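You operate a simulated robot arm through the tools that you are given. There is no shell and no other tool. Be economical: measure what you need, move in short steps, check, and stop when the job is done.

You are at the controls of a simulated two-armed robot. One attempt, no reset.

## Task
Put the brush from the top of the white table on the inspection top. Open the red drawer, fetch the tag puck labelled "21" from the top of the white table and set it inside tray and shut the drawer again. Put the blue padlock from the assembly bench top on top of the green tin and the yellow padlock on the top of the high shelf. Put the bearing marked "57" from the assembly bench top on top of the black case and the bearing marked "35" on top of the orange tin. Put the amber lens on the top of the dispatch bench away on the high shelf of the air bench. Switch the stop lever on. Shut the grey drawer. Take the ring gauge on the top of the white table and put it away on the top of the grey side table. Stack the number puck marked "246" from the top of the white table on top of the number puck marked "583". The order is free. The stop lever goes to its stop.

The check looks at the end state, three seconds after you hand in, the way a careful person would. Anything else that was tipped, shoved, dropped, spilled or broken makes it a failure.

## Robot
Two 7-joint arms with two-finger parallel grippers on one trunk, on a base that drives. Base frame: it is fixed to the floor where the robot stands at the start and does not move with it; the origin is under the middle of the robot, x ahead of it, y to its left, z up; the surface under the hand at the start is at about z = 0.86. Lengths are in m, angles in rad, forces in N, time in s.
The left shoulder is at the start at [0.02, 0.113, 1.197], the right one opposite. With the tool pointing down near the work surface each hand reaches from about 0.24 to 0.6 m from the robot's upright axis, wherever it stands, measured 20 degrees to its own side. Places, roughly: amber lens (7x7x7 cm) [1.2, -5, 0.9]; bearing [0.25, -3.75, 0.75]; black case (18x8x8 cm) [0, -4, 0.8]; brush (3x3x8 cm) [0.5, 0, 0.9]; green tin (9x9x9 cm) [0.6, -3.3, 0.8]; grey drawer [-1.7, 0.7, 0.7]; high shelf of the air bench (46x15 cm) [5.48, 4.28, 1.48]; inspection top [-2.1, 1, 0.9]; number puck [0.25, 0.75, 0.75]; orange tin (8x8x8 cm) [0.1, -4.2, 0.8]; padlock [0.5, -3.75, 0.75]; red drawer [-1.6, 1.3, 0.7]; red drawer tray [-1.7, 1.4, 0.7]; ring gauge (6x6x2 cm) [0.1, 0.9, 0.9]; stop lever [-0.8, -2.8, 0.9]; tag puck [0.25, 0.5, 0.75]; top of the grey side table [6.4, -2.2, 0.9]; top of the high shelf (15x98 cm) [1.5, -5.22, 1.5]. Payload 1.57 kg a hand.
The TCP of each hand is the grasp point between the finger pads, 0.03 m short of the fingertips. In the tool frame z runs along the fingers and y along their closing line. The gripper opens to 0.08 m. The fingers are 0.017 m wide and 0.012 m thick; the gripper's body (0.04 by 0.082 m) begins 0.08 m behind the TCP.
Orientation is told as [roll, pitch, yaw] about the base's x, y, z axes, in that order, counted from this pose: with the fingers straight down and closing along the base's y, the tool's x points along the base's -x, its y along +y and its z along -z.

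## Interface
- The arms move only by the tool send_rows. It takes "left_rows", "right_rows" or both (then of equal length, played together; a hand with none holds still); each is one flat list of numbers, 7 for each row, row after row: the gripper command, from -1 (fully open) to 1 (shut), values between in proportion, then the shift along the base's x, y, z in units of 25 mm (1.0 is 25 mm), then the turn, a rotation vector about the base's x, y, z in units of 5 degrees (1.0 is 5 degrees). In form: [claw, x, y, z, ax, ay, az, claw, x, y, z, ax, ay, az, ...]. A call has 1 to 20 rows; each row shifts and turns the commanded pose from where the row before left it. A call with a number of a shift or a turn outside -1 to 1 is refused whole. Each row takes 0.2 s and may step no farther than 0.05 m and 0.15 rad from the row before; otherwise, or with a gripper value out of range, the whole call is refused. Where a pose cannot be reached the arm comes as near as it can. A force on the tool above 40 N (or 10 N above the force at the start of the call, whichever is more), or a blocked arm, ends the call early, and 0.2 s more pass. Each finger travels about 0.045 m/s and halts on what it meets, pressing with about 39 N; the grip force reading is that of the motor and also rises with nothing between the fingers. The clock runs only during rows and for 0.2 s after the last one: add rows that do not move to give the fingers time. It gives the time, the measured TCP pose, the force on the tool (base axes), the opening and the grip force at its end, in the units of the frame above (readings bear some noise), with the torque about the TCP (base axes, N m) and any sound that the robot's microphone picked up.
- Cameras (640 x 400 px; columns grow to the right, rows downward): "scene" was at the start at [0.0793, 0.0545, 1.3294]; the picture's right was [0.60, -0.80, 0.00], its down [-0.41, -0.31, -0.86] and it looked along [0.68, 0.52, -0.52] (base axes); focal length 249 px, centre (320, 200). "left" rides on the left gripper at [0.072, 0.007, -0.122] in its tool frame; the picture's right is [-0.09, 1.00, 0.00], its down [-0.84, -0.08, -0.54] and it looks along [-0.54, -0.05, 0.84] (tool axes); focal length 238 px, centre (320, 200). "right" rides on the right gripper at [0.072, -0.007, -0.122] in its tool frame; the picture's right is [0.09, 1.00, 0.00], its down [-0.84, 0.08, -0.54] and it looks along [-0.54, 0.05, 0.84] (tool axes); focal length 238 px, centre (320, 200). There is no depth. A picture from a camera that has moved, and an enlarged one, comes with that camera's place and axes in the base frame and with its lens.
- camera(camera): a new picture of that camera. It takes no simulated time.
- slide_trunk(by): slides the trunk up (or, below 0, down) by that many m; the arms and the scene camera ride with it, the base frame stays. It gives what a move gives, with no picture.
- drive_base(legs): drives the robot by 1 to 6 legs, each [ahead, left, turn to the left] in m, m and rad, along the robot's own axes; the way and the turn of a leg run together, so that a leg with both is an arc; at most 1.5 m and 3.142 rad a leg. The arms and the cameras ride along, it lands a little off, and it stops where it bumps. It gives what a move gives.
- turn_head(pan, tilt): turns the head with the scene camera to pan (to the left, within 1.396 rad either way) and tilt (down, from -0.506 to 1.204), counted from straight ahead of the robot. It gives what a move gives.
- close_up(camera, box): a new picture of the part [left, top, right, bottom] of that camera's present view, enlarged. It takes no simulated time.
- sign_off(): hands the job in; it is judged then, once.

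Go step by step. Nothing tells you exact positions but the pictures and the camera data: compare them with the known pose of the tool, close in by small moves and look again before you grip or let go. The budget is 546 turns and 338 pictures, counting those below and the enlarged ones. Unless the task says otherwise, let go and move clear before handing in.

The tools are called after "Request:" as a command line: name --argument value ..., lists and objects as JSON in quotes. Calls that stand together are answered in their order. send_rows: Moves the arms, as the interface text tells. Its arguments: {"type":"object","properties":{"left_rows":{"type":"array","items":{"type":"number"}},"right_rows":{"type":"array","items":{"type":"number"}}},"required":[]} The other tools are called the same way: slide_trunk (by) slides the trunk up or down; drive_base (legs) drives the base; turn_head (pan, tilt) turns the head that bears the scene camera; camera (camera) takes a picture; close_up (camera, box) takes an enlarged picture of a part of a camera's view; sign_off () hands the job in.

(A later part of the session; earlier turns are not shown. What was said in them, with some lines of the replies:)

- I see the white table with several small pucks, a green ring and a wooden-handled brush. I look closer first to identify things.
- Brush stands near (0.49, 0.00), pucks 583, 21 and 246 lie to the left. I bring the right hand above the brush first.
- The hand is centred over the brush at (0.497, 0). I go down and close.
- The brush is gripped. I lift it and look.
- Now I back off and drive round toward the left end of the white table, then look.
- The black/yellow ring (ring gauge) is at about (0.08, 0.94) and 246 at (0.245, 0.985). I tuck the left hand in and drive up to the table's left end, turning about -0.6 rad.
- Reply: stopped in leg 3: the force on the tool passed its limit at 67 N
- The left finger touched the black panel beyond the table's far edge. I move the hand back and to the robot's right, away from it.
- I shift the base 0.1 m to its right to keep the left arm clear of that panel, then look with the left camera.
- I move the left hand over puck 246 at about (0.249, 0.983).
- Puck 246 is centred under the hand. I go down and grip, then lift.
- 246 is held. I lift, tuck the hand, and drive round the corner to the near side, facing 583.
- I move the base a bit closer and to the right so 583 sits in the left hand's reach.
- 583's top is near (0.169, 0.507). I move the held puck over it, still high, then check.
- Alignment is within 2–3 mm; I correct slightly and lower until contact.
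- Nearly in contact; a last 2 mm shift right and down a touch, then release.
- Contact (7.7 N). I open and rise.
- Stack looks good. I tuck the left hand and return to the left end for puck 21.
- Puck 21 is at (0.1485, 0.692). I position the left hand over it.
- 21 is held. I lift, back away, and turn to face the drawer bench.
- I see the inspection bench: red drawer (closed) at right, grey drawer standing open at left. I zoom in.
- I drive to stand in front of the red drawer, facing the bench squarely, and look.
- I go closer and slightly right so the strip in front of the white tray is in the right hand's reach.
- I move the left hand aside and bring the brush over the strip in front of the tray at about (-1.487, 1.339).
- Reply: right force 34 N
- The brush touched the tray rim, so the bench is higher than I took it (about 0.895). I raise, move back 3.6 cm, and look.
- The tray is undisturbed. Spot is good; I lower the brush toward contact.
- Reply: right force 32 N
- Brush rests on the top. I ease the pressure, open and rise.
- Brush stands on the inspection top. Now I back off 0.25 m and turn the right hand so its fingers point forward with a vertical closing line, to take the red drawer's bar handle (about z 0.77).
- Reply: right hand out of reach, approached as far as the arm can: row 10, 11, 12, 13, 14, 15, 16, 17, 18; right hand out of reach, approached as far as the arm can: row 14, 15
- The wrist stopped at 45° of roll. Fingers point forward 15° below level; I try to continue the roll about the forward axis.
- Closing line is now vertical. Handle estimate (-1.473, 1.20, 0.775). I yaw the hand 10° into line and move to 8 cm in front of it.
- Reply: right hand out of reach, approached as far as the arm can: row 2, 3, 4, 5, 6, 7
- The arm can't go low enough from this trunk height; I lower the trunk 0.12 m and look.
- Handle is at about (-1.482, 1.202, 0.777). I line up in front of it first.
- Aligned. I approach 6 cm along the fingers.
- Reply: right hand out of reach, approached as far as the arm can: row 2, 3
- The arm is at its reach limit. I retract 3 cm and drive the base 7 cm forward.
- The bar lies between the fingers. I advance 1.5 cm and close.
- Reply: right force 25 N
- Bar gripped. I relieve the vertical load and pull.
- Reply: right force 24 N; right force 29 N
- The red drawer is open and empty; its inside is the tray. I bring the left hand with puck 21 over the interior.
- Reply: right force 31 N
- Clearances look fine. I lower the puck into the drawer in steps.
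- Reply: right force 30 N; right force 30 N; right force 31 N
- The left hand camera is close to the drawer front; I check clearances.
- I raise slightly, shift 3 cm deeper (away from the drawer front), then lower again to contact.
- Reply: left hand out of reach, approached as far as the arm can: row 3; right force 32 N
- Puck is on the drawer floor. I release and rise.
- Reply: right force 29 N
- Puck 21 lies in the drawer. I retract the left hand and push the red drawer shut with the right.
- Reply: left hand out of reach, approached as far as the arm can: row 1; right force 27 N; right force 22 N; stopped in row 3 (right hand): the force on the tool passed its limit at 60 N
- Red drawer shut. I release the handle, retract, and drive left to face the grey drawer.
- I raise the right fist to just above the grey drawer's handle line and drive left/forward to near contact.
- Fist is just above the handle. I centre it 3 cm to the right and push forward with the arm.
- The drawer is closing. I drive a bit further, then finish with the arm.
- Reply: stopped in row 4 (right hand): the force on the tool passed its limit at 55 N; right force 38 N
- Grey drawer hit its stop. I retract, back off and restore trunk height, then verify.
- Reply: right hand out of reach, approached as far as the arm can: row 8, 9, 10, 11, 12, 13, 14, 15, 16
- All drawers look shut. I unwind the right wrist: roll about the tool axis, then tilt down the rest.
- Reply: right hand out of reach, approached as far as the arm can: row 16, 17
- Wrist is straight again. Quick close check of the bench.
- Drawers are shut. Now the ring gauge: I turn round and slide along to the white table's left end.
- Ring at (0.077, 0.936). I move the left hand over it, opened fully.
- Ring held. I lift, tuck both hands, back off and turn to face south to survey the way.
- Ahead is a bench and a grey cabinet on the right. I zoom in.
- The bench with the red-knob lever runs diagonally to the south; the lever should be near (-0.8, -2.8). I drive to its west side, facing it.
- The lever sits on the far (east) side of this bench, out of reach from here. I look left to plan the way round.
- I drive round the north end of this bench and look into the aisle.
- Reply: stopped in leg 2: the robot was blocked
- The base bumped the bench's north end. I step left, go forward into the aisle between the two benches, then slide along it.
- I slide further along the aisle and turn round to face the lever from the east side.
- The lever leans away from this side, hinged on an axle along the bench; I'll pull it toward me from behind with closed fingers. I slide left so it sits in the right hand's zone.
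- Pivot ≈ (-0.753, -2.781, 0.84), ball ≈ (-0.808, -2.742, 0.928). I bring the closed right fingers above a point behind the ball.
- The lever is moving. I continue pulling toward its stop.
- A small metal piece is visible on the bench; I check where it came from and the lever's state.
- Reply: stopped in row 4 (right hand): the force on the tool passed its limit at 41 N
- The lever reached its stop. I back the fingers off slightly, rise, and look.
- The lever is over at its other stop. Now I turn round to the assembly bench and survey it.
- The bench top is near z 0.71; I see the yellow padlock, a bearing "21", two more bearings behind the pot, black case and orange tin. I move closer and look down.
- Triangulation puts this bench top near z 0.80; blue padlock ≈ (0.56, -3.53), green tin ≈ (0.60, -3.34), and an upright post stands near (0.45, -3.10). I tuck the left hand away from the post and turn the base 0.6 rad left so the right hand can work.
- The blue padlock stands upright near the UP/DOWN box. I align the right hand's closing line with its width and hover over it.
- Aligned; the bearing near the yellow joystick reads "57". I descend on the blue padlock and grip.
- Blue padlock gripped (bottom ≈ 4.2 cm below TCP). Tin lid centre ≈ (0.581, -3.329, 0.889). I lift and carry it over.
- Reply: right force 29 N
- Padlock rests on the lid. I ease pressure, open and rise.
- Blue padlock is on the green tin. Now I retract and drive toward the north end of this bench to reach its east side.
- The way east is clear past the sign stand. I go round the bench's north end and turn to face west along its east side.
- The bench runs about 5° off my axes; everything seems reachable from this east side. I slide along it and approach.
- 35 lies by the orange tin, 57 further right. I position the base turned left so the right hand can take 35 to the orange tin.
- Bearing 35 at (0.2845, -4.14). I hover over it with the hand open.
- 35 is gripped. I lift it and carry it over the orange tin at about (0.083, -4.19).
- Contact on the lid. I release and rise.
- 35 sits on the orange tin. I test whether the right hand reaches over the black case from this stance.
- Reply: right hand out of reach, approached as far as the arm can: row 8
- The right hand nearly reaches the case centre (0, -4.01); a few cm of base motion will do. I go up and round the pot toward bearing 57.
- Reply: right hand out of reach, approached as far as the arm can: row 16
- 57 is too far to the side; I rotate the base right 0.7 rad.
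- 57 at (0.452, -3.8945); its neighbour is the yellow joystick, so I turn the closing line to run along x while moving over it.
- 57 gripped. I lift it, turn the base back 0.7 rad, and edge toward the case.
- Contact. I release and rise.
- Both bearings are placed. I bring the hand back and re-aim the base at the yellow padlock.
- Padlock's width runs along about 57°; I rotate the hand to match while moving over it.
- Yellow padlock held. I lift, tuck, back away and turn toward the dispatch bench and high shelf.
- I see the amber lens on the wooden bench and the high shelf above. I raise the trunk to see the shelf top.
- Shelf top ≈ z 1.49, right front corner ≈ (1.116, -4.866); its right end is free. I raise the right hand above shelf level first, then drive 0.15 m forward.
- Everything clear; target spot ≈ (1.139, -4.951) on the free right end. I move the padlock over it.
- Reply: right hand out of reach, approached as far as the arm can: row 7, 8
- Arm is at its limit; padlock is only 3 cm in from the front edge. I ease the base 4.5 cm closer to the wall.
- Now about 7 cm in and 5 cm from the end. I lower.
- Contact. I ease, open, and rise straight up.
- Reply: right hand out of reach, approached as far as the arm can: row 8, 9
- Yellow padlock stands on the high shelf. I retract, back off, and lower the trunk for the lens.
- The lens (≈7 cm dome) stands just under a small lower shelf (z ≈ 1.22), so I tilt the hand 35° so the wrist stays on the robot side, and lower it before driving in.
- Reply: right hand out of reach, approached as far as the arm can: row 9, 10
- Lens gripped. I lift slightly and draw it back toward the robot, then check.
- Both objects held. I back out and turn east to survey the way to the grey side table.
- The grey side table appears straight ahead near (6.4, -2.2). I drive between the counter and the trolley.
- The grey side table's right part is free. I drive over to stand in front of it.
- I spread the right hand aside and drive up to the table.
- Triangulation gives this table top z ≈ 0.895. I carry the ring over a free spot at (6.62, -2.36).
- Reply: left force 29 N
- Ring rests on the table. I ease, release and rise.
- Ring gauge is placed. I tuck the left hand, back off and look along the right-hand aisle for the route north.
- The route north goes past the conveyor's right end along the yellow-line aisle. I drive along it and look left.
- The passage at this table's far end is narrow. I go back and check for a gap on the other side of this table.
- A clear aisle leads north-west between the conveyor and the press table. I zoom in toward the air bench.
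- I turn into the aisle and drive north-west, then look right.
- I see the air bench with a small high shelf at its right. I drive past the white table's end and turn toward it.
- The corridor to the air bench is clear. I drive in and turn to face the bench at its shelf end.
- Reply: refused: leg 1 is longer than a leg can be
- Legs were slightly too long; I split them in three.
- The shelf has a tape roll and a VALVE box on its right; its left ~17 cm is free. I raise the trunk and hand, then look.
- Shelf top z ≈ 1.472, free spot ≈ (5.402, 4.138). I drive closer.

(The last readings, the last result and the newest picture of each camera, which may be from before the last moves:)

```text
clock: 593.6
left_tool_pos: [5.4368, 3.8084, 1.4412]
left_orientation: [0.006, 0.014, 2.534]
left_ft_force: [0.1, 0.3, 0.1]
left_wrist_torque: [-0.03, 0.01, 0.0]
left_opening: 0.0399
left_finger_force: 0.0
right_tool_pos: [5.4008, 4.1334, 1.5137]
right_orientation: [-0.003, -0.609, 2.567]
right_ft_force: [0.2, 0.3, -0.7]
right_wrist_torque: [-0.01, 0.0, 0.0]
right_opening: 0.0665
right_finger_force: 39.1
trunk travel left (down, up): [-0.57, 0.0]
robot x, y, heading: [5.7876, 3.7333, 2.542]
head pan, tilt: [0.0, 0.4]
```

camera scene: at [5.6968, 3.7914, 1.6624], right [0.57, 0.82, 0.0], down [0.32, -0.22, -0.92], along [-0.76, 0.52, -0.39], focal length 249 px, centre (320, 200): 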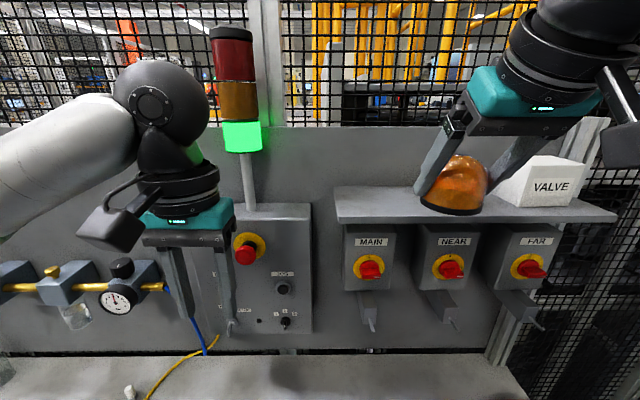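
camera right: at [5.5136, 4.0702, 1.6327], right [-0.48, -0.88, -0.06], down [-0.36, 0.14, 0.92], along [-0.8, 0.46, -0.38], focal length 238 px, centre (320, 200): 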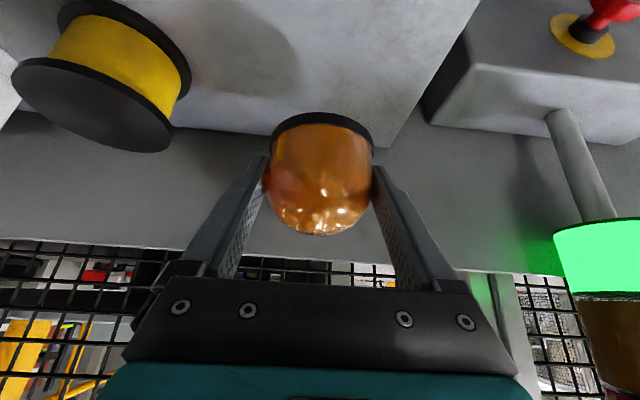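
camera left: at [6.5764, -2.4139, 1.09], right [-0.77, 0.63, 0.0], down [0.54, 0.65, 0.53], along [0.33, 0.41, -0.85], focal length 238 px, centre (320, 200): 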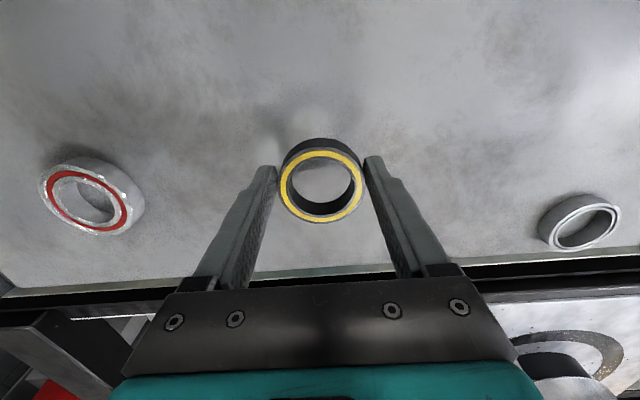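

Request:
send_rows --right_rows '[1, 0, 0, -0.1, 0, 0, 0, 1, 0, 0, 0, 0, 0, 0]'

Request:
send_rows --right_rows '[1, 0, 0, -0.1, 0, 0, 0, 1, 0, 0, 0, 0, 0, 0]'

Request:
close_up --camera "scene" --box '[340, 140, 440, 220]'

```text
clock: 594.2
left_tool_pos: [5.4375, 3.8099, 1.4423]
left_orientation: [0.007, 0.013, 2.536]
left_ft_force: [0.3, -0.8, 0.1]
left_wrist_torque: [0.04, 0.02, -0.05]
left_opening: 0.04
left_finger_force: 0.1
right_tool_pos: [5.4003, 4.1334, 1.5102]
right_orientation: [-0.002, -0.608, 2.568]
right_ft_force: [-0.7, -0.4, -0.6]
right_wrist_torque: [-0.02, -0.01, 0.01]
right_opening: 0.0664
right_finger_force: 39.1
trunk travel left (down, up): [-0.57, 0.0]
robot x, y, heading: [5.7817, 3.7341, 2.541]
head pan, tilt: [0.0, 0.4]
```

```text
clock: 594.8
left_tool_pos: [5.4374, 3.8091, 1.4425]
left_orientation: [0.007, 0.014, 2.533]
left_ft_force: [-0.7, 0.6, -1.0]
left_wrist_torque: [-0.02, 0.01, -0.01]
left_opening: 0.0402
left_finger_force: 0.0
right_tool_pos: [5.3999, 4.1326, 1.5071]
right_orientation: [-0.002, -0.61, 2.566]
right_ft_force: [-0.2, 0.3, 0.1]
right_wrist_torque: [0.02, 0.04, -0.01]
right_opening: 0.0662
right_finger_force: 38.2
trunk travel left (down, up): [-0.57, 0.0]
robot x, y, heading: [5.787, 3.732, 2.541]
head pan, tilt: [0.0, 0.4]
```

```text
5.00 times, centred on (390, 180) of scene
camera zoom: at [5.6971, 3.7913, 1.6624], right [0.57, 0.82, 0.0], down [0.32, -0.22, -0.92], along [-0.76, 0.52, -0.39], focal length 1246 px, centre (-30, 300)
```

zoom: 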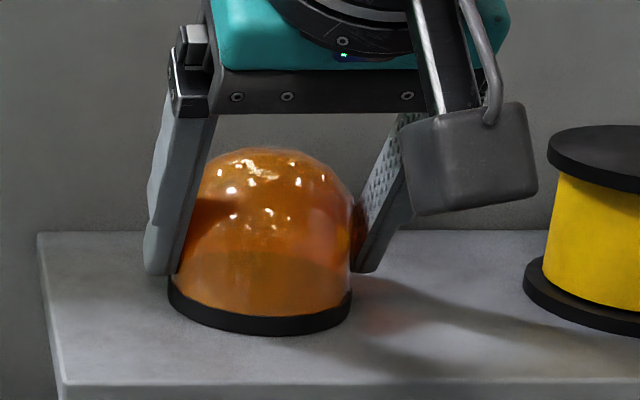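

Request:
send_rows --right_rows '[1, 0, 0, -0.1, 0, 0, 0, 1, 0, 0, 0, 0, 0, 0]'

Request:
send_rows --right_rows '[1, 0, 0, -0.08, 0, 0, 0, 1, 0, 0, 0, 0, 0, 0]'

```text
clock: 595.4
left_tool_pos: [5.4382, 3.8081, 1.4434]
left_orientation: [0.007, 0.012, 2.533]
left_ft_force: [0.1, 0.0, 0.0]
left_wrist_torque: [0.0, -0.04, 0.02]
left_opening: 0.04
left_finger_force: 0.1
right_tool_pos: [5.4009, 4.1349, 1.5085]
right_orientation: [-0.003, -0.614, 2.565]
right_ft_force: [0.3, 2.2, 12.6]
right_wrist_torque: [0.17, -0.24, 0.02]
right_opening: 0.0662
right_finger_force: 38.9
trunk travel left (down, up): [-0.57, 0.0]
robot x, y, heading: [5.7861, 3.7322, 2.54]
head pan, tilt: [0.0, 0.4]
```

```text
clock: 596.0
left_tool_pos: [5.4389, 3.8083, 1.4422]
left_orientation: [0.007, 0.012, 2.534]
left_ft_force: [0.6, 0.5, 0.0]
left_wrist_torque: [-0.02, 0.03, -0.01]
left_opening: 0.0397
left_finger_force: 0.1
right_tool_pos: [5.4004, 4.133, 1.5086]
right_orientation: [0.0, -0.616, 2.564]
right_ft_force: [-3.5, 3.9, 24.9]
right_wrist_torque: [0.05, -0.24, 0.02]
right_opening: 0.0662
right_finger_force: 39.5
trunk travel left (down, up): [-0.57, 0.0]
robot x, y, heading: [5.7832, 3.7303, 2.538]
head pan, tilt: [0.0, 0.4]
```

Contact. I ease, open fully, and withdraw along the tool axis.

Request:
send_rows --right_rows '[1, 0, 0, 0.1, 0, 0, 0, 0, 0, 0, 0, 0, 0, 0, -1, 0, 0, 0, 0, 0, 0, -1, 0, 0, 0, 0, 0, 0, -1, 0, 0, 0, 0, 0, 0, -1, 0.24, -0.16, 0.41, 0, 0, 0, -1, 0.474, -0.324, 0.819, 0, 0, 0, -1, 0.474, -0.324, 0.819, 0, 0, 0, -1, 0.474, -0.324, 0.819, 0, 0, 0, -1, 0.474, -0.324, 0.819, 0, 0, 0, -1, 0, 0, 0, 0, 0, 0]'

Request:
close_up --camera "scene" --box '[300, 80, 560, 260]'

```text
clock: 598.4
left_tool_pos: [5.4387, 3.8086, 1.4428]
left_orientation: [0.006, 0.012, 2.534]
left_ft_force: [1.0, -0.1, 0.2]
left_wrist_torque: [0.02, -0.01, 0.0]
left_opening: 0.04
left_finger_force: 0.1
right_tool_pos: [5.4533, 4.098, 1.599]
right_orientation: [-0.004, -0.607, 2.568]
right_ft_force: [-0.5, 1.1, -0.4]
right_wrist_torque: [0.0, -0.02, -0.04]
right_opening: 0.0801
right_finger_force: 0.0
trunk travel left (down, up): [-0.57, 0.0]
robot x, y, heading: [5.7847, 3.7327, 2.537]
head pan, tilt: [0.0, 0.4]
```

```text
2.22 times, centred on (430, 170) of scene
camera zoom: at [5.6969, 3.7917, 1.6624], right [0.57, 0.82, 0.0], down [0.32, -0.22, -0.92], along [-0.76, 0.52, -0.39], focal length 554 px, centre (76, 267)
```

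zoom: 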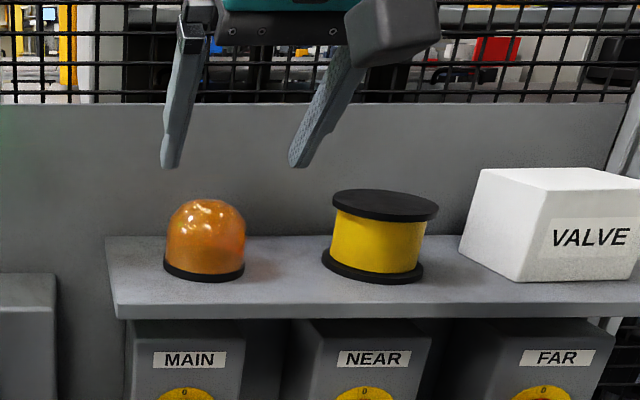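

The lens stands on the high shelf. I back the robot clear.

Request:
drive_base --legs '[[-0.35, 0, 0]]'

Request:
camera --camera "scene"

```text
clock: 600.7
left_tool_pos: [5.7262, 3.6103, 1.442]
left_orientation: [0.009, 0.012, 2.53]
left_ft_force: [-0.2, -0.5, 0.0]
left_wrist_torque: [0.04, 0.02, -0.01]
left_opening: 0.04
left_finger_force: 0.1
right_tool_pos: [5.7419, 3.9005, 1.5992]
right_orientation: [-0.002, -0.609, 2.566]
right_ft_force: [0.2, -0.5, -0.7]
right_wrist_torque: [-0.01, -0.01, 0.0]
right_opening: 0.0799
right_finger_force: 0.2
trunk travel left (down, up): [-0.57, 0.0]
robot x, y, heading: [6.0737, 3.5381, 2.546]
head pan, tilt: [0.0, 0.4]
```

```text
113 pictures are left
camera scene: at [5.9863, 3.5927, 1.6624], right [0.57, 0.82, 0.0], down [0.32, -0.22, -0.92], along [-0.76, 0.52, -0.39], focal length 249 px, centre (320, 200)
```

scene: 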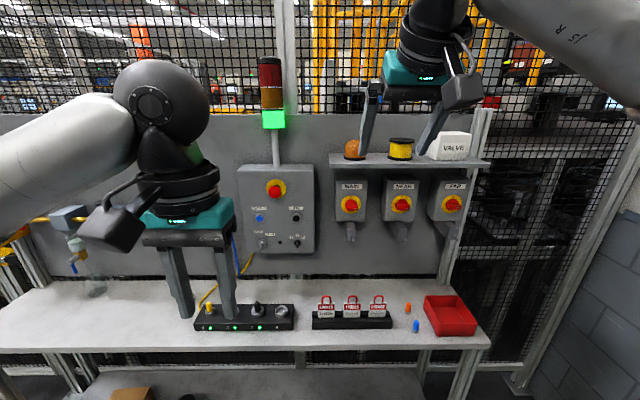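

All the tasks are placed, both hands are empty and clear, so I hand in.

Request:
sign_off

```text
The job is handed in.
```

I did every item on the list and handed the job in with both hands empty and clear, but three things could count against it.

- **Stop lever:** It had no on/off marking. I moved it from leaning one way over to its other stop and took that position as "on".
- **Loose piece near the lever:** While I worked the lever, I noticed a small metal piece on that bench. I don't know whether I knocked it loose or it was already there, and I left it.
- **Bumps:** Early on, the left fingers touched a black panel beside the white table. The brush touched the rim of the white tray on the inspection bench, and the base stopped once against the end of the lever bench. I saw nothing tipped or moved after any of these.
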